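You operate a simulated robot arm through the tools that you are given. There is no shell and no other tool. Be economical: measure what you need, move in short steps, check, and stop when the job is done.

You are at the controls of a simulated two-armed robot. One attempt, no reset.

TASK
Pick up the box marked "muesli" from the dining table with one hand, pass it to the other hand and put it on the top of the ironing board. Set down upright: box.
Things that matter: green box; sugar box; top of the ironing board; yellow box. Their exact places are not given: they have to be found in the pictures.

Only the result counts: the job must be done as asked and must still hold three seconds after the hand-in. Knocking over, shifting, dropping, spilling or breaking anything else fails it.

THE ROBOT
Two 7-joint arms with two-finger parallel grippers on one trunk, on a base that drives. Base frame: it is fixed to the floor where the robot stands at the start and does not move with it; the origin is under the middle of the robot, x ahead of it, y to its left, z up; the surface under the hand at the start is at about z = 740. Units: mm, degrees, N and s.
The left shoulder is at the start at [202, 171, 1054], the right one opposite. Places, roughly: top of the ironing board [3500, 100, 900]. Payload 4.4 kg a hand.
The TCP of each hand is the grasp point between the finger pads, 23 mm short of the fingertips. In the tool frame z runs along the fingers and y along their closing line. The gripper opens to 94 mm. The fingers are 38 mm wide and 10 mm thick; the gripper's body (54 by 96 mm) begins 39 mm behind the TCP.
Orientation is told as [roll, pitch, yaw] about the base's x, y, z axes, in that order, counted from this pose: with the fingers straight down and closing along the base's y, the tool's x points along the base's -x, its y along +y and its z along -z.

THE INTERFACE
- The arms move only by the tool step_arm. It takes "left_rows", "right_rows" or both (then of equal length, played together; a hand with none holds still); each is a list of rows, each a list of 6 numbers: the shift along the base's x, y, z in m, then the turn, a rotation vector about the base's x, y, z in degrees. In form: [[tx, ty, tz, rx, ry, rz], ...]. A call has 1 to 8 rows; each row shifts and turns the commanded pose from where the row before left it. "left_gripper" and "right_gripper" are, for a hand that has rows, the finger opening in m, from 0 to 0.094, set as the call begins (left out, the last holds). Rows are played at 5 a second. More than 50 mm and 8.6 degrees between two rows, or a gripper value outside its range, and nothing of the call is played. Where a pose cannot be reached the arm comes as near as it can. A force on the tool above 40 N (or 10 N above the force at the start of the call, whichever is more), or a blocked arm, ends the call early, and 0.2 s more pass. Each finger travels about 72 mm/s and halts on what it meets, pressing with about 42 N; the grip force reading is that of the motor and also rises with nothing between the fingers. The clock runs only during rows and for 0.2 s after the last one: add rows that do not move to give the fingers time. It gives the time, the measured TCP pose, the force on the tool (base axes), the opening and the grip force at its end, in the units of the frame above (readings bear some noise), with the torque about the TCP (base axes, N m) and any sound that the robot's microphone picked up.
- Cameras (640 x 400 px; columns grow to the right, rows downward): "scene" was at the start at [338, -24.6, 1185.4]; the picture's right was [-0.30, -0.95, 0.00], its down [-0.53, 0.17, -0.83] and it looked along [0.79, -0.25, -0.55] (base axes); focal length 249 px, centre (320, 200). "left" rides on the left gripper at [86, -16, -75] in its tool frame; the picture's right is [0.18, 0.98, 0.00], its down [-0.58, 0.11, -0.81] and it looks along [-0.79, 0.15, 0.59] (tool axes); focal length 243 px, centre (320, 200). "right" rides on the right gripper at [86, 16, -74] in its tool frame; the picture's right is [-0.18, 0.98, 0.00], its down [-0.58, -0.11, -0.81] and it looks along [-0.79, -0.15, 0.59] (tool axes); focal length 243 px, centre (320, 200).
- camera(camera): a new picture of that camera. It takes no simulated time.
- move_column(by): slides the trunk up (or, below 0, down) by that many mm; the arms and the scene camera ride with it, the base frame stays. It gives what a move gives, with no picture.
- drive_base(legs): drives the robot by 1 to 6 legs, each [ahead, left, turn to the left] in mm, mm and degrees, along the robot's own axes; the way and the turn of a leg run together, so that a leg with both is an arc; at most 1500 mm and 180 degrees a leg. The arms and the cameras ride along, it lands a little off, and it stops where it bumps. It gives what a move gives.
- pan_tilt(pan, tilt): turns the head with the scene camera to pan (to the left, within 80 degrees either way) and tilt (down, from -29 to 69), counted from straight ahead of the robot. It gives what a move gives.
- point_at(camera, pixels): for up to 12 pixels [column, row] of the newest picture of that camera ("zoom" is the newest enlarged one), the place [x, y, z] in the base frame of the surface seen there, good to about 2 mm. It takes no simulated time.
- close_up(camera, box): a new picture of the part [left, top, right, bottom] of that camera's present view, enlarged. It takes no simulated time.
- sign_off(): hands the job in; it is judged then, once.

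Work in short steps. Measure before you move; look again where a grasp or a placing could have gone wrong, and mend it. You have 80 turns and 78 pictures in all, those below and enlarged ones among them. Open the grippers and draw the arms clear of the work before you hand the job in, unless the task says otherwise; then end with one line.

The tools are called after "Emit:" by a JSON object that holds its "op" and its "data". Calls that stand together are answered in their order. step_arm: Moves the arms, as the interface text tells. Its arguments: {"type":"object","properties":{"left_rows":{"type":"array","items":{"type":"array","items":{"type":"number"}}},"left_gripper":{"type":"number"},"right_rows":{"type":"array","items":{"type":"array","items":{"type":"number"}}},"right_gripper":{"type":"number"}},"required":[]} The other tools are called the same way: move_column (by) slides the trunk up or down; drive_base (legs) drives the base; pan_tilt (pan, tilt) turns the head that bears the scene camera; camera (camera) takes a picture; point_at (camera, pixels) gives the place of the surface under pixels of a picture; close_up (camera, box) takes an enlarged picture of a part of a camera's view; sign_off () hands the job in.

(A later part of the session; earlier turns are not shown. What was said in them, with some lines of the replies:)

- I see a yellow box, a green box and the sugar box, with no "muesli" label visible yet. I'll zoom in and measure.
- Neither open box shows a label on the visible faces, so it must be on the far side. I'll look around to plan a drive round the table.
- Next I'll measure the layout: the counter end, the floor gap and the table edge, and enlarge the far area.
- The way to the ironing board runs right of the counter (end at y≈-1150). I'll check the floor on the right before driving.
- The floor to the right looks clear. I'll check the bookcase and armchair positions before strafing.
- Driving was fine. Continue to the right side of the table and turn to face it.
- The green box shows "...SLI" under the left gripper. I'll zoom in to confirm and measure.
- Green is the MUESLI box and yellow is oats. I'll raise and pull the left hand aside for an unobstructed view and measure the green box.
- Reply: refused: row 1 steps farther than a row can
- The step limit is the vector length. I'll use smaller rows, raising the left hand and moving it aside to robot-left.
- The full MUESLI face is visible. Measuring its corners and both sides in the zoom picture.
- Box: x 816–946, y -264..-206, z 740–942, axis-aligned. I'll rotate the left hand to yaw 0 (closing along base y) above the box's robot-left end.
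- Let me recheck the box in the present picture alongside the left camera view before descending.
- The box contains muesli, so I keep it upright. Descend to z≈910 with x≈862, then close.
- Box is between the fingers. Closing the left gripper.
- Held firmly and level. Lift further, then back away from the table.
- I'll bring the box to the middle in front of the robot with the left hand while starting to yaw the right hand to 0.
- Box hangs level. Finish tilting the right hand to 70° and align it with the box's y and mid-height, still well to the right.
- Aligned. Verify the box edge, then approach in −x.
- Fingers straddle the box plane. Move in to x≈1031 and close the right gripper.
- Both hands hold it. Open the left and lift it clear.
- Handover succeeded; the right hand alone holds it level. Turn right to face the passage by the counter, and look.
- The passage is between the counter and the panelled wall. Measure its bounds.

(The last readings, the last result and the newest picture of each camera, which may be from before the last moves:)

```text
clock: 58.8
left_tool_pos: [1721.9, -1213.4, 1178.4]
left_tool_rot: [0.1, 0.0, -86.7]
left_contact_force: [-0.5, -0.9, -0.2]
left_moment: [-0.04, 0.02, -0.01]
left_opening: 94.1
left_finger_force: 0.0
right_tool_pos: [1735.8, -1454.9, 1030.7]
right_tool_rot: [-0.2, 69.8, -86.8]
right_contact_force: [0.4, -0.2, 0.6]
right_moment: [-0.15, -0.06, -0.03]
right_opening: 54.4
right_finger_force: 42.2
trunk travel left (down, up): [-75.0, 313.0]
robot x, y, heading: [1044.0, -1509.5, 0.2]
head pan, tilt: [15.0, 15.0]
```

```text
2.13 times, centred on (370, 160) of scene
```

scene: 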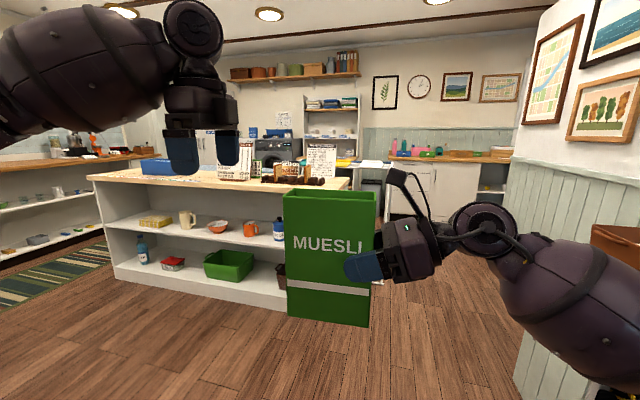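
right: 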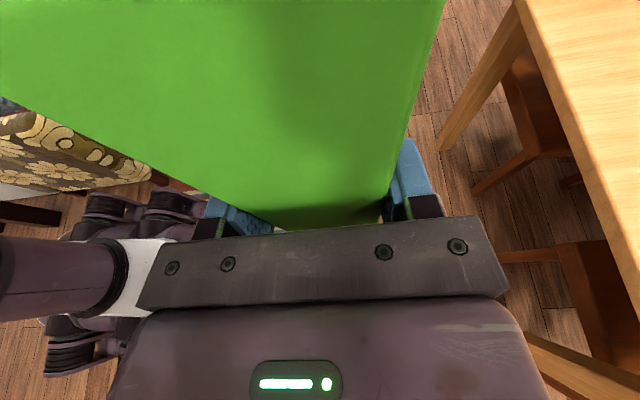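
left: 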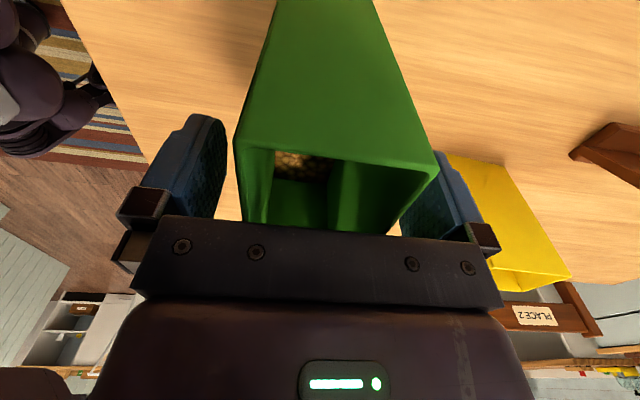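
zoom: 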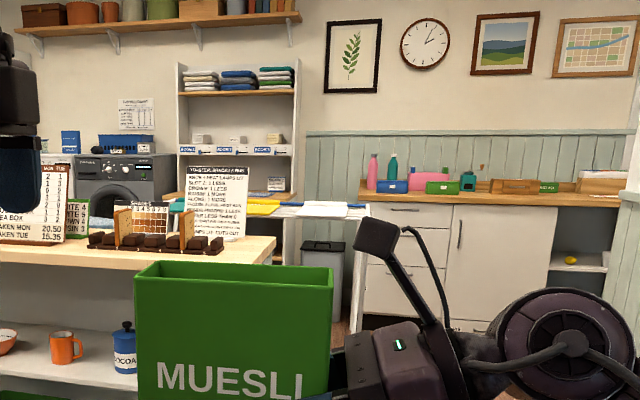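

Check how far the right arm sticks out.

Emit:
{"op": "pan_tilt", "data": {"pan": -45, "tilt": 30}}

Emit:
{"op": "camera", "data": {"camera": "scene"}}

Emit:
{"op": "point_at", "data": {"camera": "scene", "pixels": [[200, 200], [300, 200], [350, 200], [400, 200], [450, 230], [350, 300], [400, 300], [450, 300], [500, 300], [300, 250], [200, 100], [100, 100]]}}

```text
clock: 60.0
left_tool_pos: [1721.7, -1214.4, 1179.1]
left_tool_rot: [0.0, 0.0, -86.7]
left_contact_force: [0.8, -0.6, 0.2]
left_moment: [0.02, -0.01, 0.01]
left_opening: 94.0
left_finger_force: 0.1
right_tool_pos: [1736.3, -1455.6, 1030.8]
right_tool_rot: [-0.2, 69.9, -86.8]
right_contact_force: [-0.6, -0.4, -0.2]
right_moment: [-0.13, -0.01, 0.01]
right_opening: 54.4
right_finger_force: 42.4
trunk travel left (down, up): [-75.0, 313.0]
robot x, y, heading: [1046.5, -1511.6, 0.4]
head pan, tilt: [-45.0, 30.0]
```

```text
46 pictures are left
```

scene: 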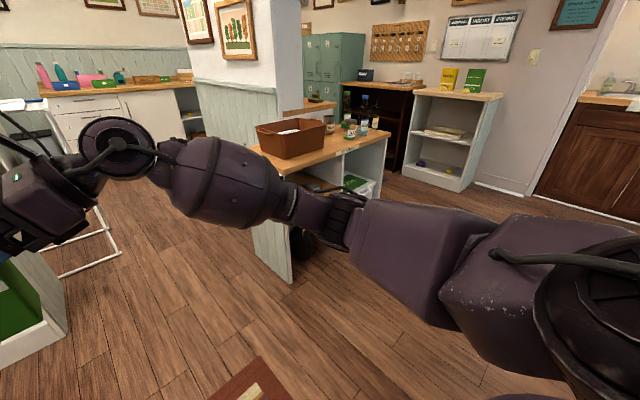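

```text
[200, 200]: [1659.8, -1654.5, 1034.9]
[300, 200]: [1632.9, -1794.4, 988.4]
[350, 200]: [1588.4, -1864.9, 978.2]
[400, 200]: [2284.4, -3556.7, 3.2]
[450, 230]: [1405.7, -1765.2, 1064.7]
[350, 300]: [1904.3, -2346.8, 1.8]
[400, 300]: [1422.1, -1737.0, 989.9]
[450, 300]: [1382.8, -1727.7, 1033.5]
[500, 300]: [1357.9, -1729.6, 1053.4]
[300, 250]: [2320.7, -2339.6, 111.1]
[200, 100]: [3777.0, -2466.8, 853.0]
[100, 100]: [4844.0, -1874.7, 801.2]
```

Right arm extends ~380 mm to the right; the corridor at y≈-1640 is fine. Drive forward part way and look at the board.

Emit:
{"op": "drive_base", "data": {"legs": [[0, -130, 0], [750, 0, 0]]}}

Emit:
{"op": "pan_tilt", "data": {"pan": 25, "tilt": 20}}

Emit:
{"op": "camera", "data": {"camera": "scene"}}

```text
clock: 65.5
left_tool_pos: [2472.3, -1314.2, 1177.9]
left_tool_rot: [0.0, 0.0, -85.5]
left_contact_force: [-0.1, -1.2, 0.5]
left_moment: [-0.01, -0.02, -0.02]
left_opening: 94.0
left_finger_force: 0.1
right_tool_pos: [2491.9, -1556.0, 1031.7]
right_tool_rot: [-0.2, 69.9, -85.4]
right_contact_force: [-0.2, -0.9, -0.4]
right_moment: [-0.14, 0.02, 0.0]
right_opening: 54.1
right_finger_force: 41.7
trunk travel left (down, up): [-75.0, 313.0]
robot x, y, heading: [1805.9, -1626.6, 1.4]
head pan, tilt: [-45.0, 30.0]
```

```text
clock: 66.9
left_tool_pos: [2472.7, -1314.3, 1178.4]
left_tool_rot: [0.0, 0.1, -85.5]
left_contact_force: [-0.4, -1.0, 0.9]
left_moment: [-0.01, 0.02, 0.03]
left_opening: 94.0
left_finger_force: 0.0
right_tool_pos: [2491.2, -1554.6, 1030.7]
right_tool_rot: [-0.3, 69.9, -85.4]
right_contact_force: [-0.6, 0.1, 0.6]
right_moment: [-0.13, 0.01, -0.02]
right_opening: 54.0
right_finger_force: 42.0
trunk travel left (down, up): [-75.0, 313.0]
robot x, y, heading: [1801.7, -1627.9, 1.9]
head pan, tilt: [25.0, 20.0]
```

```text
45 pictures are left
```

scene: 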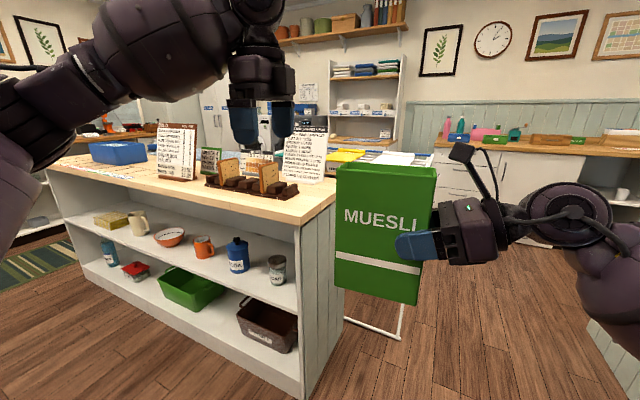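

Zoom and measure the board region behind the counter.

Emit:
{"op": "close_up", "data": {"camera": "scene", "box": [280, 110, 480, 235]}}

Emit:
{"op": "point_at", "data": {"camera": "scene", "pixels": [[400, 335], [345, 320], [400, 158], [425, 160], [345, 155], [375, 155], [330, 190], [300, 225], [280, 170], [295, 395]]}}

```text
3.20 times, centred on (380, 172) of scene
```

zoom: 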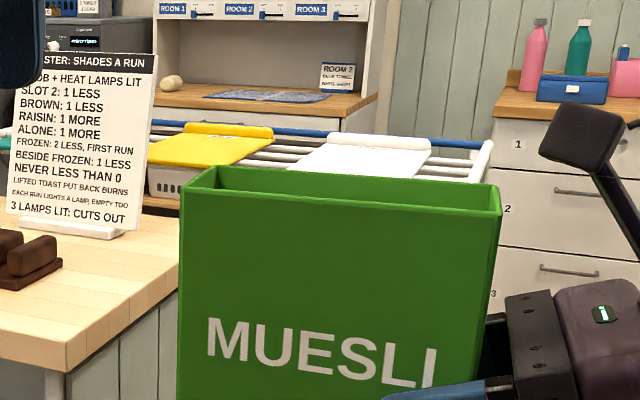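

```text
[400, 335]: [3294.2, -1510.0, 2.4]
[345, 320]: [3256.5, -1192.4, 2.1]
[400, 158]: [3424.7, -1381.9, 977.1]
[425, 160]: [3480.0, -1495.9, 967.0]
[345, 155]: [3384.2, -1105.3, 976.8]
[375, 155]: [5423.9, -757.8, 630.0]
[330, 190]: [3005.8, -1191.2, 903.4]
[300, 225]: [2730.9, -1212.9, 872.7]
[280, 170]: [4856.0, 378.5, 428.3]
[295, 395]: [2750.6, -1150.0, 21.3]
```

That's a clothes airer, not the ironing board; the board lies further left behind the counter. I'll raise the trunk for clearance, drive on to x≈3000 and look left.

Emit:
{"op": "move_column", "data": {"by": 150}}

Emit:
{"op": "drive_base", "data": {"legs": [[1100, -60, -1]]}}

Emit:
{"op": "pan_tilt", "data": {"pan": 45, "tilt": 25}}

Emit:
{"op": "camera", "data": {"camera": "scene"}}

```text
clock: 68.7
left_tool_pos: [2474.4, -1315.3, 1326.3]
left_tool_rot: [-0.3, 0.1, -85.5]
left_contact_force: [-0.4, -0.2, -0.5]
left_moment: [-0.02, 0.04, 0.02]
left_opening: 93.9
left_finger_force: 0.0
right_tool_pos: [2492.9, -1555.9, 1179.6]
right_tool_rot: [-0.7, 69.9, -86.0]
right_contact_force: [0.8, 1.0, -4.0]
right_moment: [-0.13, 0.01, -0.01]
right_opening: 54.0
right_finger_force: 42.0
trunk travel left (down, up): [-225.0, 163.0]
robot x, y, heading: [1803.3, -1626.9, 1.8]
head pan, tilt: [25.0, 20.0]
```

```text
clock: 74.4
left_tool_pos: [3592.1, -1372.8, 1329.7]
left_tool_rot: [0.1, 0.0, -86.7]
left_contact_force: [-0.2, 0.9, -0.4]
left_moment: [0.01, -0.03, 0.0]
left_opening: 94.0
left_finger_force: 0.1
right_tool_pos: [3605.2, -1612.0, 1181.8]
right_tool_rot: [-0.2, 69.9, -86.8]
right_contact_force: [-0.2, -0.3, -3.0]
right_moment: [-0.17, -0.03, 0.01]
right_opening: 53.9
right_finger_force: 41.9
trunk travel left (down, up): [-225.0, 163.0]
robot x, y, heading: [2916.8, -1667.9, 0.1]
head pan, tilt: [25.0, 20.0]
```

```text
clock: 75.2
left_tool_pos: [3591.7, -1372.0, 1330.0]
left_tool_rot: [0.0, 0.0, -86.9]
left_contact_force: [0.4, 0.5, -0.4]
left_moment: [0.0, 0.0, 0.02]
left_opening: 93.9
left_finger_force: 0.0
right_tool_pos: [3604.8, -1614.1, 1180.0]
right_tool_rot: [-0.2, 70.0, -86.8]
right_contact_force: [0.2, -0.1, -2.9]
right_moment: [-0.17, 0.02, 0.01]
right_opening: 54.3
right_finger_force: 42.2
trunk travel left (down, up): [-225.0, 163.0]
robot x, y, heading: [2918.2, -1670.3, 0.3]
head pan, tilt: [45.0, 25.0]
```

```text
43 pictures are left
```

scene: 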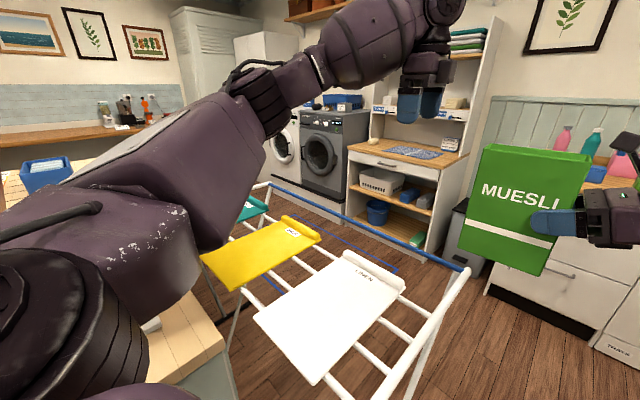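

Airer with linen in front; aisle beyond it. Measure its far edge and the furniture fronts.

Emit:
{"op": "point_at", "data": {"camera": "scene", "pixels": [[462, 270], [273, 185], [430, 258], [350, 190], [335, 220], [467, 262], [500, 280], [395, 260], [290, 200], [540, 305], [395, 390], [350, 220]]}}

Emit:
{"op": "drive_base", "data": {"legs": [[900, 0, 0]]}}

Emit:
{"op": "pan_tilt", "data": {"pan": 75, "tilt": 20}}

Emit:
{"op": "camera", "data": {"camera": "scene"}}

```text
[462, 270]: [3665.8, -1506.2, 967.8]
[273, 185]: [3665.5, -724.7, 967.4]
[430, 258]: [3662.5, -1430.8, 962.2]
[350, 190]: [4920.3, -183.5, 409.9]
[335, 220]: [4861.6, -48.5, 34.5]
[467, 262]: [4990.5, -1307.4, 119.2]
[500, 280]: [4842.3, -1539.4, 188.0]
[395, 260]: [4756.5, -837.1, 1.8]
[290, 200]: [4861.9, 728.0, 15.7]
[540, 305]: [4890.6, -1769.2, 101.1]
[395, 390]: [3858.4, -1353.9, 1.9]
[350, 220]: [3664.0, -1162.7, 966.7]
```

```text
clock: 76.7
left_tool_pos: [3667.5, -1370.2, 1327.0]
left_tool_rot: [-0.1, 0.0, -86.6]
left_contact_force: [0.3, 0.7, 1.1]
left_moment: [0.0, 0.0, 0.03]
left_opening: 93.8
left_finger_force: 0.0
right_tool_pos: [3681.6, -1611.4, 1180.0]
right_tool_rot: [-0.4, 69.8, -86.7]
right_contact_force: [0.0, -0.1, -3.3]
right_moment: [-0.14, -0.01, 0.01]
right_opening: 54.2
right_finger_force: 42.6
trunk travel left (down, up): [-225.0, 163.0]
robot x, y, heading: [2990.4, -1671.0, 0.6]
head pan, tilt: [45.0, 25.0]
stopped in leg 1: the robot was blocked; the commanded pose is now the measured one
```

```text
clock: 77.6
left_tool_pos: [3664.7, -1370.3, 1328.4]
left_tool_rot: [0.1, -0.1, -86.5]
left_contact_force: [0.0, 0.6, -0.2]
left_moment: [0.0, -0.02, 0.02]
left_opening: 94.0
left_finger_force: 0.0
right_tool_pos: [3681.6, -1611.2, 1182.5]
right_tool_rot: [0.0, 70.0, -86.3]
right_contact_force: [0.3, -0.6, -3.7]
right_moment: [-0.13, -0.02, 0.01]
right_opening: 54.3
right_finger_force: 42.5
trunk travel left (down, up): [-225.0, 163.0]
robot x, y, heading: [2990.9, -1666.5, 0.5]
head pan, tilt: [75.0, 20.0]
```

```text
42 pictures are left
```

scene: 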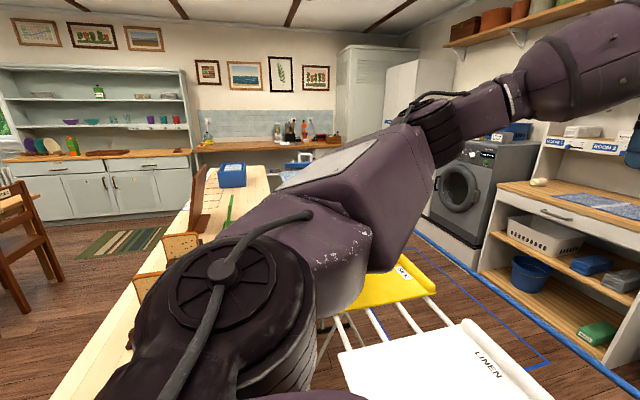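

Blocked: the base met the airer's leg (x≈3294, y≈-1510). I'll back off and check on the right side and whether the airer moved.

Emit:
{"op": "drive_base", "data": {"legs": [[-80, 0, 0]]}}

Emit:
{"op": "pan_tilt", "data": {"pan": 30, "tilt": 55}}

Emit:
{"op": "camera", "data": {"camera": "scene"}}

Emit:
{"op": "pan_tilt", "data": {"pan": -60, "tilt": 50}}

Emit:
{"op": "camera", "data": {"camera": "scene"}}

```text
clock: 78.7
left_tool_pos: [3584.2, -1371.1, 1330.7]
left_tool_rot: [0.1, -0.1, -86.5]
left_contact_force: [-0.7, 0.2, -0.2]
left_moment: [-0.05, 0.01, -0.05]
left_opening: 93.8
left_finger_force: 0.1
right_tool_pos: [3599.1, -1611.9, 1182.4]
right_tool_rot: [0.1, 69.9, -86.2]
right_contact_force: [0.6, -0.3, -2.7]
right_moment: [-0.12, -0.03, -0.01]
right_opening: 54.4
right_finger_force: 41.5
trunk travel left (down, up): [-225.0, 163.0]
robot x, y, heading: [2910.6, -1673.0, 0.4]
head pan, tilt: [75.0, 20.0]
```

```text
clock: 79.8
left_tool_pos: [3584.1, -1371.0, 1329.2]
left_tool_rot: [0.0, 0.0, -86.6]
left_contact_force: [0.2, -0.3, 0.4]
left_moment: [0.03, 0.01, 0.0]
left_opening: 93.9
left_finger_force: 0.1
right_tool_pos: [3600.6, -1611.2, 1182.7]
right_tool_rot: [0.1, 69.9, -86.1]
right_contact_force: [0.6, 0.1, -4.0]
right_moment: [-0.13, -0.01, 0.0]
right_opening: 54.4
right_finger_force: 42.3
trunk travel left (down, up): [-225.0, 163.0]
robot x, y, heading: [2908.7, -1671.2, 0.5]
head pan, tilt: [30.0, 55.0]
```

```text
41 pictures are left
```

scene: 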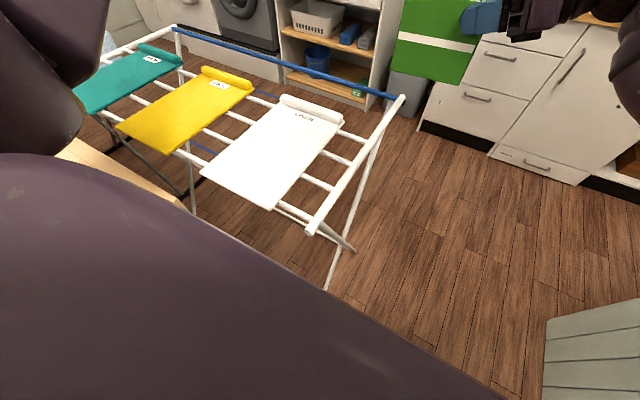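

```text
clock: 81.4
left_tool_pos: [3584.8, -1370.9, 1329.5]
left_tool_rot: [-0.1, 0.0, -86.5]
left_contact_force: [0.1, -0.4, 0.0]
left_moment: [-0.03, 0.01, 0.0]
left_opening: 94.1
left_finger_force: 0.0
right_tool_pos: [3599.8, -1610.9, 1181.9]
right_tool_rot: [0.1, 69.8, -86.2]
right_contact_force: [-0.5, 0.0, -3.3]
right_moment: [-0.21, -0.01, -0.01]
right_opening: 54.1
right_finger_force: 41.8
trunk travel left (down, up): [-225.0, 163.0]
robot x, y, heading: [2911.3, -1670.5, 0.6]
head pan, tilt: [-60.0, 50.0]
```

```text
40 pictures are left
```

scene: 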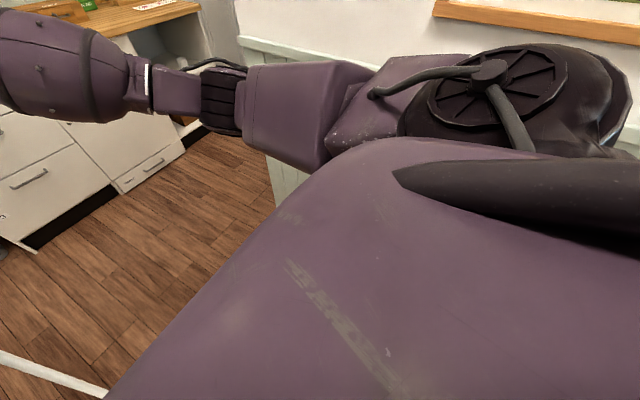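

Measure the wall end on the right in this picture.

Emit:
{"op": "point_at", "data": {"camera": "scene", "pixels": [[268, 165], [278, 200], [285, 190], [240, 50], [350, 50], [500, 20], [250, 205], [600, 40], [290, 170]]}}

Emit:
{"op": "pan_tilt", "data": {"pan": 0, "tilt": 60}}

Emit:
{"op": "camera", "data": {"camera": "scene"}}

```text
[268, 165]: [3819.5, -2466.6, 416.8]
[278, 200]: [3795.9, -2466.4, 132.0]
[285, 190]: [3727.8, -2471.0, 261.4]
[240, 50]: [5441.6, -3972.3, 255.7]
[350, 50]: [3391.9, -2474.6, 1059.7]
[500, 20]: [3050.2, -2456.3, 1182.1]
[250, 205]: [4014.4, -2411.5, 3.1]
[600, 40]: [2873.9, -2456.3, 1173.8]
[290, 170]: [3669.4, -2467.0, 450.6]
```

```text
clock: 82.7
left_tool_pos: [3584.7, -1370.5, 1330.4]
left_tool_rot: [0.0, 0.0, -86.5]
left_contact_force: [1.1, 0.2, 0.2]
left_moment: [0.0, 0.0, 0.0]
left_opening: 94.2
left_finger_force: 0.0
right_tool_pos: [3600.4, -1611.8, 1181.9]
right_tool_rot: [0.1, 69.9, -86.1]
right_contact_force: [-0.3, 0.5, -3.1]
right_moment: [-0.14, -0.02, -0.01]
right_opening: 54.0
right_finger_force: 41.9
trunk travel left (down, up): [-225.0, 163.0]
robot x, y, heading: [2909.9, -1672.2, 0.3]
head pan, tilt: [0.0, 60.0]
```

```text
39 pictures are left
```

scene: 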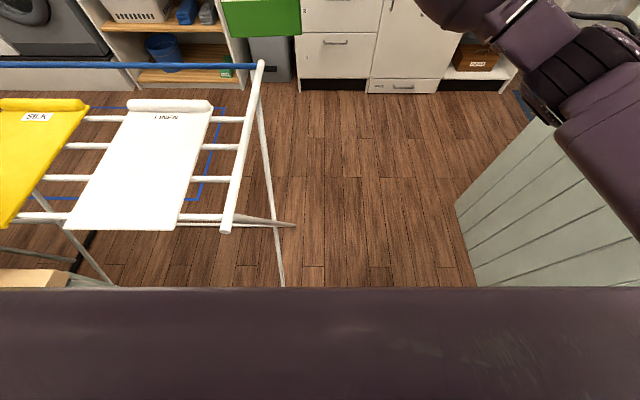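

Check the airer's present position against the earlier reading.

Emit:
{"op": "point_at", "data": {"camera": "scene", "pixels": [[261, 66], [226, 228], [281, 284], [293, 225], [275, 227], [258, 100], [280, 270], [350, 270]]}}

```text
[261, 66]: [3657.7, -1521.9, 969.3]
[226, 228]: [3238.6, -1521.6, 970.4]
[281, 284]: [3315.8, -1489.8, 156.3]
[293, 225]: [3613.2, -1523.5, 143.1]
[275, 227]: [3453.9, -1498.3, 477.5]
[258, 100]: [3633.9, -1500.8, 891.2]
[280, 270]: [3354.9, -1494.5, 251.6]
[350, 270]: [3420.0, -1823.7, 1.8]
```

Compare the blue far bar directly with its earlier 3665.6.

Emit:
{"op": "point_at", "data": {"camera": "scene", "pixels": [[240, 66], [200, 66], [150, 66], [100, 66], [50, 66], [10, 66], [283, 288], [284, 282]]}}

```text
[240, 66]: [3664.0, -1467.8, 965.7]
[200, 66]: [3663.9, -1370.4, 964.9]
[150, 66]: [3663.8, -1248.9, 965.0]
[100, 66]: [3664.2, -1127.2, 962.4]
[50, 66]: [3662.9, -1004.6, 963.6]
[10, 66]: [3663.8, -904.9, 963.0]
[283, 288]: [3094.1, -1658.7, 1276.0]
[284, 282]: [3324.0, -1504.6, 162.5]
```

Airer did not move. Strafe right to y≈-1940, then drive through between airer and wall.

Emit:
{"op": "drive_base", "data": {"legs": [[30, 0, 0], [0, -270, -0.5]]}}

```text
clock: 86.2
left_tool_pos: [3619.5, -1653.9, 1329.6]
left_tool_rot: [-0.1, 0.0, -87.3]
left_contact_force: [-0.8, -0.1, -0.7]
left_moment: [0.03, -0.02, 0.01]
left_opening: 93.9
left_finger_force: 0.0
right_tool_pos: [3630.2, -1896.9, 1182.0]
right_tool_rot: [0.1, 69.9, -87.1]
right_contact_force: [0.9, 0.5, -3.3]
right_moment: [-0.14, -0.05, 0.01]
right_opening: 54.3
right_finger_force: 41.8
trunk travel left (down, up): [-225.0, 163.0]
robot x, y, heading: [2940.0, -1942.7, -0.2]
head pan, tilt: [0.0, 60.0]
```

Clear. Drive ahead to x≈3950, past the airer, then turn left 90° and look.

Emit:
{"op": "drive_base", "data": {"legs": [[1000, 0, 0], [0, 0, 90]]}}

Emit:
{"op": "pan_tilt", "data": {"pan": 10, "tilt": 25}}

Emit:
{"op": "camera", "data": {"camera": "scene"}}

```text
clock: 95.2
left_tool_pos: [3675.2, -1263.7, 1329.1]
left_tool_rot: [0.1, -0.1, 1.8]
left_contact_force: [-0.7, -0.5, 0.5]
left_moment: [0.0, 0.01, -0.04]
left_opening: 93.9
left_finger_force: 0.0
right_tool_pos: [3915.6, -1255.1, 1182.7]
right_tool_rot: [0.0, 69.9, 2.2]
right_contact_force: [0.1, 0.2, -2.9]
right_moment: [0.01, -0.19, -0.01]
right_opening: 54.6
right_finger_force: 42.5
trunk travel left (down, up): [-225.0, 163.0]
robot x, y, heading: [3955.8, -1949.7, 88.9]
head pan, tilt: [0.0, 60.0]
```

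```text
clock: 96.2
left_tool_pos: [3675.4, -1263.5, 1327.8]
left_tool_rot: [0.0, 0.0, 1.9]
left_contact_force: [-0.5, -0.5, -0.3]
left_moment: [0.03, 0.0, 0.02]
left_opening: 94.1
left_finger_force: 0.1
right_tool_pos: [3915.9, -1254.1, 1182.0]
right_tool_rot: [0.2, 69.9, 2.1]
right_contact_force: [0.4, 0.0, -3.5]
right_moment: [0.02, -0.15, -0.01]
right_opening: 54.3
right_finger_force: 41.9
trunk travel left (down, up): [-225.0, 163.0]
robot x, y, heading: [3959.6, -1945.7, 89.1]
head pan, tilt: [10.0, 25.0]
```

```text
38 pictures are left
```

scene: 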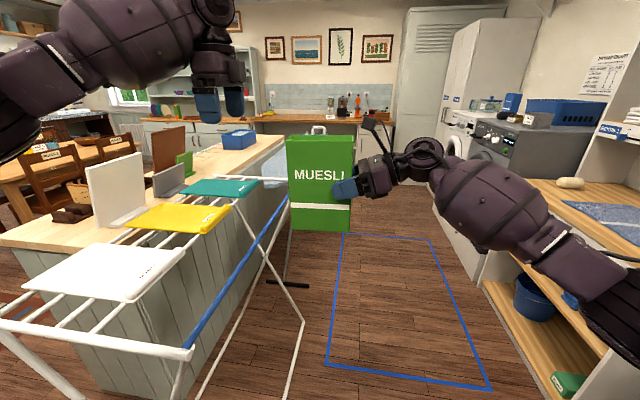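

Aisle is clear; the ironing board's blue cover appears beyond the airer. Strafe right and go forward, then look.

Emit:
{"op": "drive_base", "data": {"legs": [[0, -230, 1], [1150, 0, 0]]}}

Emit:
{"op": "pan_tilt", "data": {"pan": 25, "tilt": 25}}

Emit:
{"op": "camera", "data": {"camera": "scene"}}

```text
clock: 104.2
left_tool_pos: [3862.8, -162.7, 1328.2]
left_tool_rot: [0.0, -0.1, 4.6]
left_contact_force: [0.6, 0.3, 0.0]
left_moment: [-0.02, -0.01, 0.01]
left_opening: 94.0
left_finger_force: 0.0
right_tool_pos: [4103.2, -143.6, 1182.6]
right_tool_rot: [0.0, 69.9, 4.7]
right_contact_force: [0.1, 0.4, -3.3]
right_moment: [0.02, -0.14, 0.02]
right_opening: 54.3
right_finger_force: 42.1
trunk travel left (down, up): [-225.0, 163.0]
robot x, y, heading: [4171.9, -830.2, 91.8]
head pan, tilt: [10.0, 25.0]
```

```text
clock: 105.0
left_tool_pos: [3862.3, -163.7, 1330.4]
left_tool_rot: [0.1, 0.1, 4.5]
left_contact_force: [-0.2, -0.2, 0.4]
left_moment: [0.0, -0.02, 0.01]
left_opening: 93.8
left_finger_force: 0.0
right_tool_pos: [4102.8, -143.6, 1181.6]
right_tool_rot: [0.0, 70.0, 4.8]
right_contact_force: [0.3, -1.0, -4.5]
right_moment: [0.03, -0.14, 0.01]
right_opening: 54.3
right_finger_force: 42.3
trunk travel left (down, up): [-225.0, 163.0]
robot x, y, heading: [4175.9, -833.2, 91.5]
head pan, tilt: [25.0, 25.0]
```

```text
37 pictures are left
```

scene: 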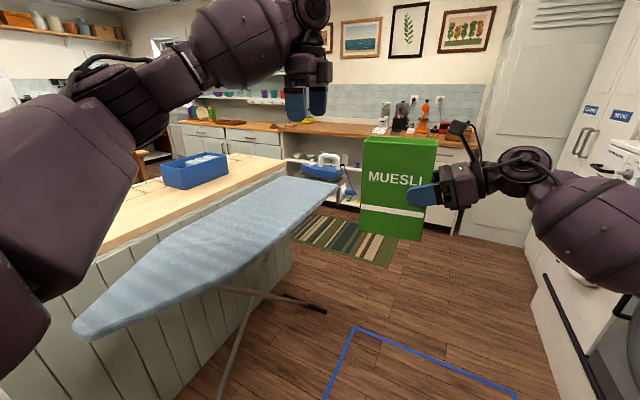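

Ironing board with a steam iron at its far end. Measure the board's outline and height.

Emit:
{"op": "point_at", "data": {"camera": "scene", "pixels": [[80, 325], [115, 285], [200, 285], [250, 252], [160, 240], [210, 220], [280, 232], [330, 190], [265, 185], [220, 250], [310, 175], [322, 308]]}}

Emit:
{"op": "close_up", "data": {"camera": "scene", "box": [80, 140, 360, 315]}}

```text
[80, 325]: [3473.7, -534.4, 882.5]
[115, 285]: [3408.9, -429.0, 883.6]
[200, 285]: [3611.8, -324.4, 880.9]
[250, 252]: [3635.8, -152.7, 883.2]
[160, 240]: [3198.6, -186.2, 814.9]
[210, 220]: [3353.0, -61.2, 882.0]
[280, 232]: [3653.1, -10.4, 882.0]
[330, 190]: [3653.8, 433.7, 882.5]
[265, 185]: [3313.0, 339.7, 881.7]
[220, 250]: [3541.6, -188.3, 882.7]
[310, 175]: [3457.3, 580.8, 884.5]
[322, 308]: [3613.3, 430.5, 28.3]
```

```text
2.29 times, centred on (220, 228) of scene
```

zoom: 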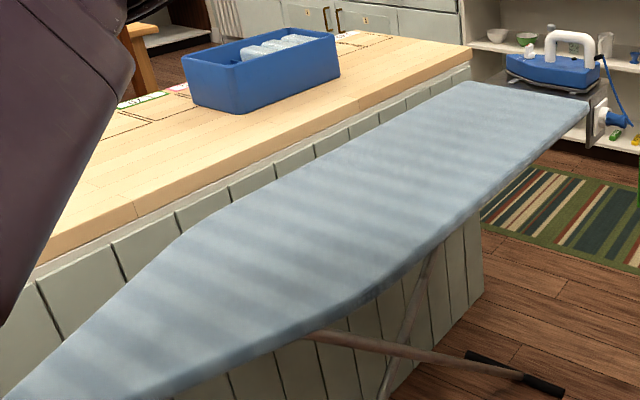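

Board top at z≈882, x 3330–3655, clear between y≈-400 and 500. Drive forward to y≈115, then turn to face the board.

Emit:
{"op": "drive_base", "data": {"legs": [[950, -40, 0], [0, 0, 88]]}}

Emit:
{"op": "pan_tilt", "data": {"pan": 0, "tilt": 35}}

Emit:
{"op": "camera", "data": {"camera": "scene"}}

```text
clock: 113.7
left_tool_pos: [3513.0, -152.8, 1329.5]
left_tool_rot: [0.0, 0.0, 91.5]
left_contact_force: [0.1, 0.6, 0.7]
left_moment: [0.0, 0.01, -0.01]
left_opening: 94.4
left_finger_force: 0.0
right_tool_pos: [3506.7, 88.3, 1182.0]
right_tool_rot: [0.0, 70.0, 91.8]
right_contact_force: [-0.4, -1.1, -2.9]
right_moment: [0.14, -0.01, -0.01]
right_opening: 54.5
right_finger_force: 41.7
trunk travel left (down, up): [-225.0, 163.0]
robot x, y, heading: [4198.7, 122.0, 178.5]
head pan, tilt: [25.0, 25.0]
```

```text
clock: 114.6
left_tool_pos: [3515.3, -152.2, 1329.3]
left_tool_rot: [0.0, -0.1, 91.6]
left_contact_force: [-0.1, 0.4, 0.0]
left_moment: [-0.02, 0.0, 0.07]
left_opening: 94.0
left_finger_force: 0.0
right_tool_pos: [3506.2, 89.0, 1182.0]
right_tool_rot: [0.0, 70.0, 91.9]
right_contact_force: [-0.2, 0.0, -2.8]
right_moment: [0.15, 0.0, 0.0]
right_opening: 54.2
right_finger_force: 42.2
trunk travel left (down, up): [-225.0, 163.0]
robot x, y, heading: [4198.4, 125.4, 178.6]
head pan, tilt: [0.0, 35.0]
```

```text
35 pictures are left
```

scene: 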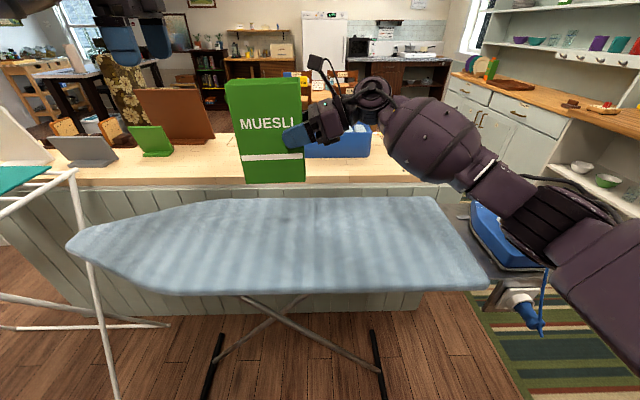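

Positioned over the board. Check the iron's position relative to the right elbow and the box bottom before lowering.

Emit:
{"op": "point_at", "data": {"camera": "scene", "pixels": [[490, 235], [490, 212], [440, 205], [480, 270], [540, 240], [560, 230], [450, 175], [500, 190], [245, 181], [302, 179], [280, 240], [229, 90]]}}

Emit:
{"op": "close_up", "data": {"camera": "scene", "box": [210, 60, 370, 200]}}

```text
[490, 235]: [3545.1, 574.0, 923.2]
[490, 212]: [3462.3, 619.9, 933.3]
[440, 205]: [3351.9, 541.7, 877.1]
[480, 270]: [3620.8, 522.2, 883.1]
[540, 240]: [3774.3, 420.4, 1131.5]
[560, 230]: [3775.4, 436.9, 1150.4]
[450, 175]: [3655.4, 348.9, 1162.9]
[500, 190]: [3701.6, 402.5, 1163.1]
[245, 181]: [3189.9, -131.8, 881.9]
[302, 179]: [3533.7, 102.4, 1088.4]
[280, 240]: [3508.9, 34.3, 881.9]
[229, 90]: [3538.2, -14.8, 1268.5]
```

```text
2.86 times, centred on (290, 130) of scene
```

zoom: 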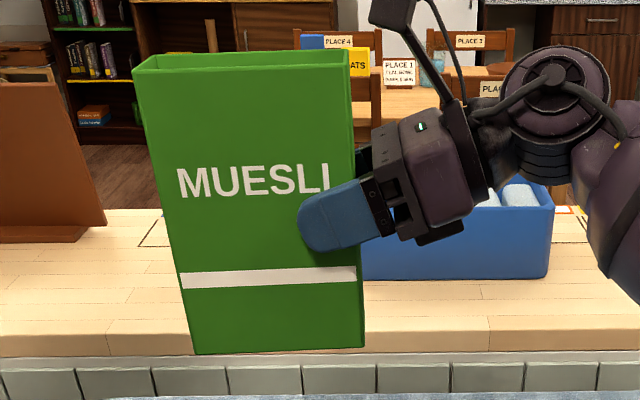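

Elbow ends up near the board edge if I lower the trunk, so I lower with the arm only, 140 mm first, and check.

Emit:
{"op": "step_arm", "data": {"right_rows": [[0, 0, -0.035, 0, 0, 0], [0, 0, -0.035, 0, 0, 0], [0, 0, -0.035, 0, 0, 0], [0, 0, -0.035, 0, 0, 0], [0, 0, 0, 0, 0, 0]]}}

Emit:
{"op": "camera", "data": {"camera": "scene"}}

Emit:
{"op": "point_at", "data": {"camera": "scene", "pixels": [[440, 180], [470, 200], [500, 220], [430, 215], [470, 240], [245, 235], [300, 235], [450, 160], [540, 250]]}}

```text
clock: 115.8
left_tool_pos: [3513.7, -153.4, 1329.6]
left_tool_rot: [0.1, 0.1, 91.6]
left_contact_force: [-0.3, -0.2, 0.0]
left_moment: [-0.02, 0.03, 0.04]
left_opening: 94.1
left_finger_force: 0.0
right_tool_pos: [3506.7, 87.9, 1042.8]
right_tool_rot: [0.2, 69.8, 92.0]
right_contact_force: [0.9, 0.6, -3.6]
right_moment: [0.14, 0.02, -0.03]
right_opening: 54.4
right_finger_force: 41.9
trunk travel left (down, up): [-225.0, 163.0]
robot x, y, heading: [4198.4, 126.5, 178.7]
head pan, tilt: [0.0, 35.0]
```

```text
33 pictures are left
```

scene: 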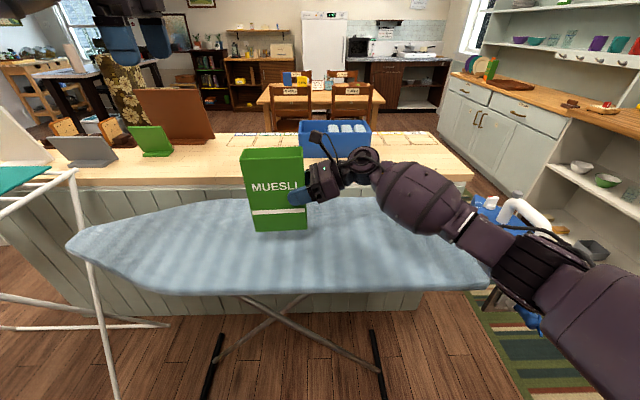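

```text
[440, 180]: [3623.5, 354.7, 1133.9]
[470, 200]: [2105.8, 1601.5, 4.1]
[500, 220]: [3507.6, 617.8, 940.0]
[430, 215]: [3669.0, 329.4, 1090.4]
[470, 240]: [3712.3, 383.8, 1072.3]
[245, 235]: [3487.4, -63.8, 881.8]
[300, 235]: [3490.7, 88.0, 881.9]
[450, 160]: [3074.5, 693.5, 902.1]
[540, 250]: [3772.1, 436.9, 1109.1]
```

Forearm stays well above the board. Lower 45 mm more, then creep to contact.

Emit:
{"op": "step_arm", "data": {"right_rows": [[0, 0, -0.025, 0, 0, 0], [0, 0, -0.02, 0, 0, 0], [0, 0, 0, 0, 0, 0]]}}

Emit:
{"op": "close_up", "data": {"camera": "scene", "box": [200, 140, 360, 280]}}

```text
clock: 116.6
left_tool_pos: [3515.4, -153.1, 1331.1]
left_tool_rot: [0.0, 0.0, 91.6]
left_contact_force: [-0.4, 0.4, -0.1]
left_moment: [-0.01, 0.01, -0.01]
left_opening: 94.4
left_finger_force: 0.1
right_tool_pos: [3506.5, 87.8, 997.7]
right_tool_rot: [0.1, 69.9, 91.9]
right_contact_force: [-0.6, 0.4, -3.5]
right_moment: [0.14, -0.03, 0.02]
right_opening: 54.1
right_finger_force: 42.5
trunk travel left (down, up): [-225.0, 163.0]
robot x, y, heading: [4196.6, 125.0, 178.7]
head pan, tilt: [0.0, 35.0]
```

```text
2.86 times, centred on (280, 210) of scene
```

zoom: 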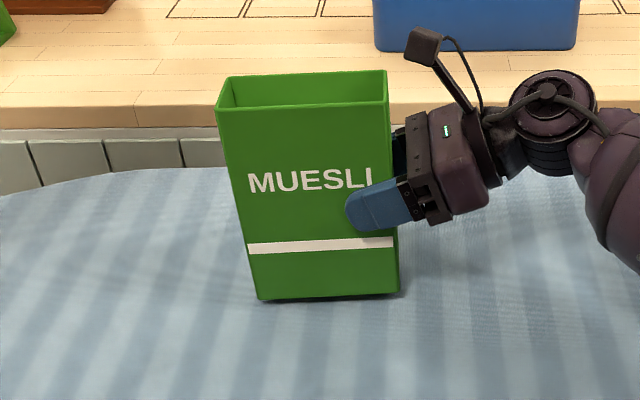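

Bottom ~13 mm above the board. Creep down in small steps watching force.

Emit:
{"op": "step_arm", "data": {"right_rows": [[0, 0, -0.004, 0, 0, 0], [0, 0, -0.004, 0, 0, 0], [0, 0, -0.003, 0, 0, 0], [0, 0, 0, 0, 0, 0]]}}

Emit:
{"op": "step_arm", "data": {"right_rows": [[0, 0, -0.002, 0, 0, 0], [0, 0, 0, 0, 0, 0]]}}

Emit:
{"op": "close_up", "data": {"camera": "scene", "box": [220, 190, 340, 270]}}

```text
clock: 117.6
left_tool_pos: [3513.0, -152.7, 1330.1]
left_tool_rot: [0.0, 0.0, 91.6]
left_contact_force: [0.3, -0.5, 0.5]
left_moment: [0.03, -0.01, 0.03]
left_opening: 94.1
left_finger_force: 0.0
right_tool_pos: [3506.9, 89.4, 987.6]
right_tool_rot: [0.1, 69.8, 91.7]
right_contact_force: [-0.8, 1.2, -2.4]
right_moment: [0.04, -0.01, -0.06]
right_opening: 54.1
right_finger_force: 41.8
trunk travel left (down, up): [-225.0, 163.0]
robot x, y, heading: [4198.6, 124.1, 178.5]
head pan, tilt: [0.0, 35.0]
```

```text
clock: 118.2
left_tool_pos: [3514.2, -153.1, 1330.0]
left_tool_rot: [0.1, 0.0, 91.6]
left_contact_force: [-0.8, 1.3, 0.3]
left_moment: [0.0, -0.04, 0.0]
left_opening: 94.0
left_finger_force: 0.0
right_tool_pos: [3505.4, 88.8, 987.2]
right_tool_rot: [0.4, 69.9, 92.1]
right_contact_force: [-2.2, 3.4, 6.2]
right_moment: [-0.57, 0.0, -0.15]
right_opening: 54.1
right_finger_force: 42.1
trunk travel left (down, up): [-225.0, 163.0]
robot x, y, heading: [4198.3, 128.4, 178.9]
head pan, tilt: [0.0, 35.0]
```

```text
5.00 times, centred on (280, 230) of scene
```

zoom: 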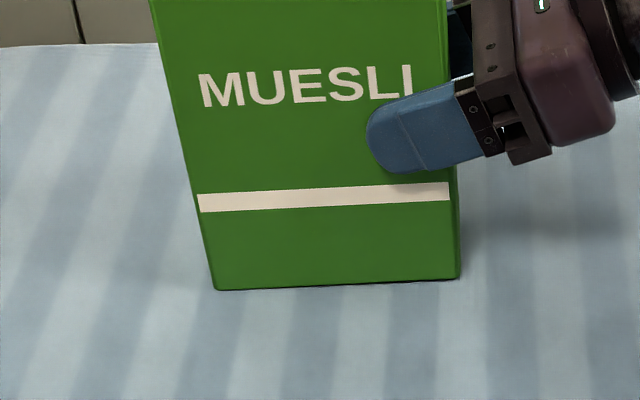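

Contact (Fz up). Release.

Emit:
{"op": "step_arm", "data": {"right_rows": [[0, 0, 0, 0, 0, 0], [0, 0, 0, 0, 0, 0], [0, 0, 0, 0, 0, 0], [0, 0, 0, 0, 0, 0], [0, 0, 0, 0, 0, 0]], "right_gripper": 0.09}}

Emit:
{"op": "camera", "data": {"camera": "scene"}}

Emit:
{"op": "camera", "data": {"camera": "right"}}

```text
clock: 119.4
left_tool_pos: [3513.4, -153.8, 1329.9]
left_tool_rot: [0.1, 0.1, 91.6]
left_contact_force: [-0.7, -0.1, 0.6]
left_moment: [0.02, 0.01, 0.0]
left_opening: 93.8
left_finger_force: 0.1
right_tool_pos: [3506.7, 89.2, 984.2]
right_tool_rot: [0.2, 70.0, 91.9]
right_contact_force: [-0.6, 0.3, 0.3]
right_moment: [-0.01, 0.01, -0.03]
right_opening: 90.0
right_finger_force: 0.1
trunk travel left (down, up): [-225.0, 163.0]
robot x, y, heading: [4198.9, 122.3, 178.6]
head pan, tilt: [0.0, 35.0]
```

```text
30 pictures are left
```

scene: 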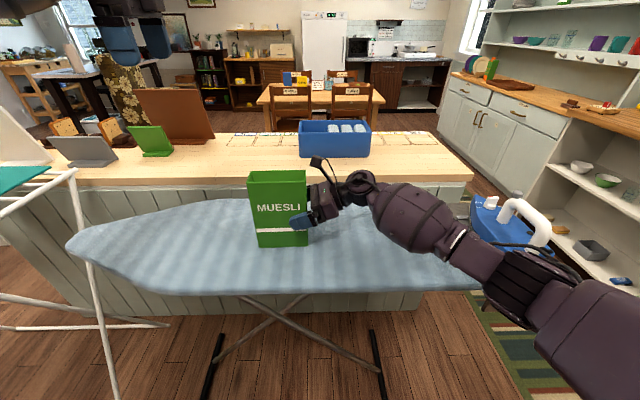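

```text
29 pictures are left
```

right: 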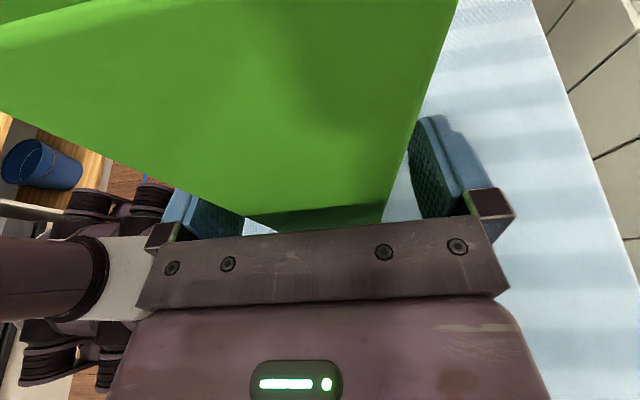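

Box stands upright, fingers are clear on both sides. Retract along +y, then up.

Emit:
{"op": "step_arm", "data": {"right_rows": [[0, 0.02, 0, 0, 0, 0], [-0.001, 0.03, 0, 0, 0, 0], [-0.001, 0.03, 0, 0, 0, 0], [0, 0, 0.04, 0, 0, 0], [0, 0, 0.04, 0, 0, 0], [0, 0, 0.04, 0, 0, 0], [0, 0, 0.04, 0, 0, 0]]}}

Emit:
{"op": "camera", "data": {"camera": "scene"}}

```text
clock: 121.0
left_tool_pos: [3513.5, -152.8, 1330.2]
left_tool_rot: [0.1, -0.1, 91.6]
left_contact_force: [0.8, 0.7, 0.6]
left_moment: [-0.04, 0.01, -0.02]
left_opening: 94.1
left_finger_force: 0.1
right_tool_pos: [3506.1, 168.7, 1143.7]
right_tool_rot: [0.1, 69.8, 91.9]
right_contact_force: [0.3, 0.1, 0.2]
right_moment: [0.01, 0.02, -0.03]
right_opening: 90.1
right_finger_force: 0.0
trunk travel left (down, up): [-225.0, 163.0]
robot x, y, heading: [4197.2, 126.2, 178.4]
head pan, tilt: [0.0, 35.0]
```

```text
28 pictures are left
```

scene: 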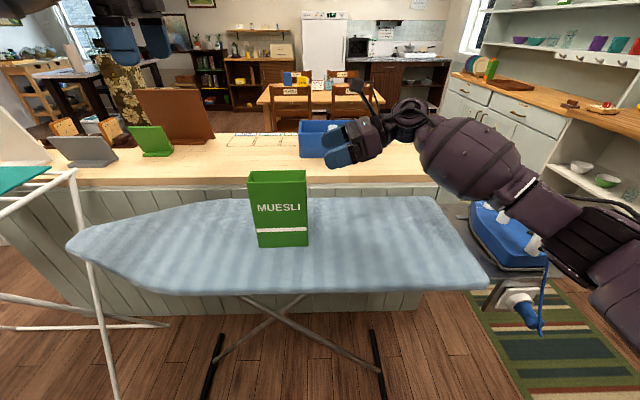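

The box stands on the board alone. Back the robot off a little to draw the arms clear, and take a last check.

Emit:
{"op": "drive_base", "data": {"legs": [[-130, 0, 0]]}}

Emit:
{"op": "close_up", "data": {"camera": "scene", "box": [160, 120, 400, 270]}}

```text
clock: 122.3
left_tool_pos: [3645.0, -155.1, 1329.4]
left_tool_rot: [0.1, 0.0, 91.6]
left_contact_force: [0.3, 0.3, -0.7]
left_moment: [-0.01, 0.04, -0.02]
left_opening: 94.1
left_finger_force: 0.0
right_tool_pos: [3635.8, 166.3, 1142.4]
right_tool_rot: [0.1, 69.8, 91.7]
right_contact_force: [0.2, -0.8, 0.8]
right_moment: [0.01, 0.02, -0.01]
right_opening: 90.0
right_finger_force: 0.1
trunk travel left (down, up): [-225.0, 163.0]
robot x, y, heading: [4331.5, 120.9, 178.6]
head pan, tilt: [0.0, 35.0]
```

```text
2.67 times, centred on (280, 195) of scene
```

zoom: 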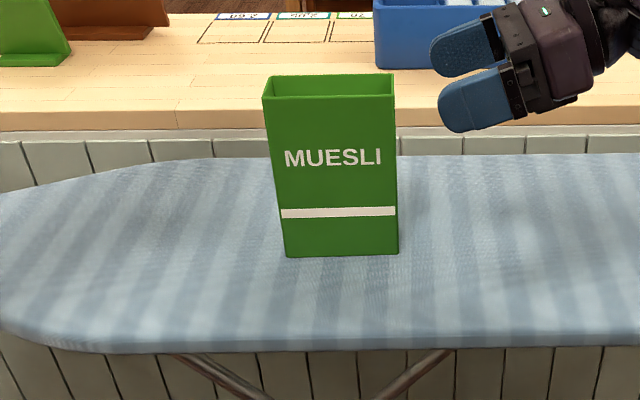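

The box stands upright on the ironing board and both hands are open and clear, so I'm handing in.

Emit:
{"op": "sign_off", "data": {}}

```text
The job is handed in.
```

The muesli box, which is the green one, was picked up with the left hand, passed to the right and now stands upright on the ironing board. On the way the base bumped the clothes airer's leg once, but measurements showed the airer had not moved.
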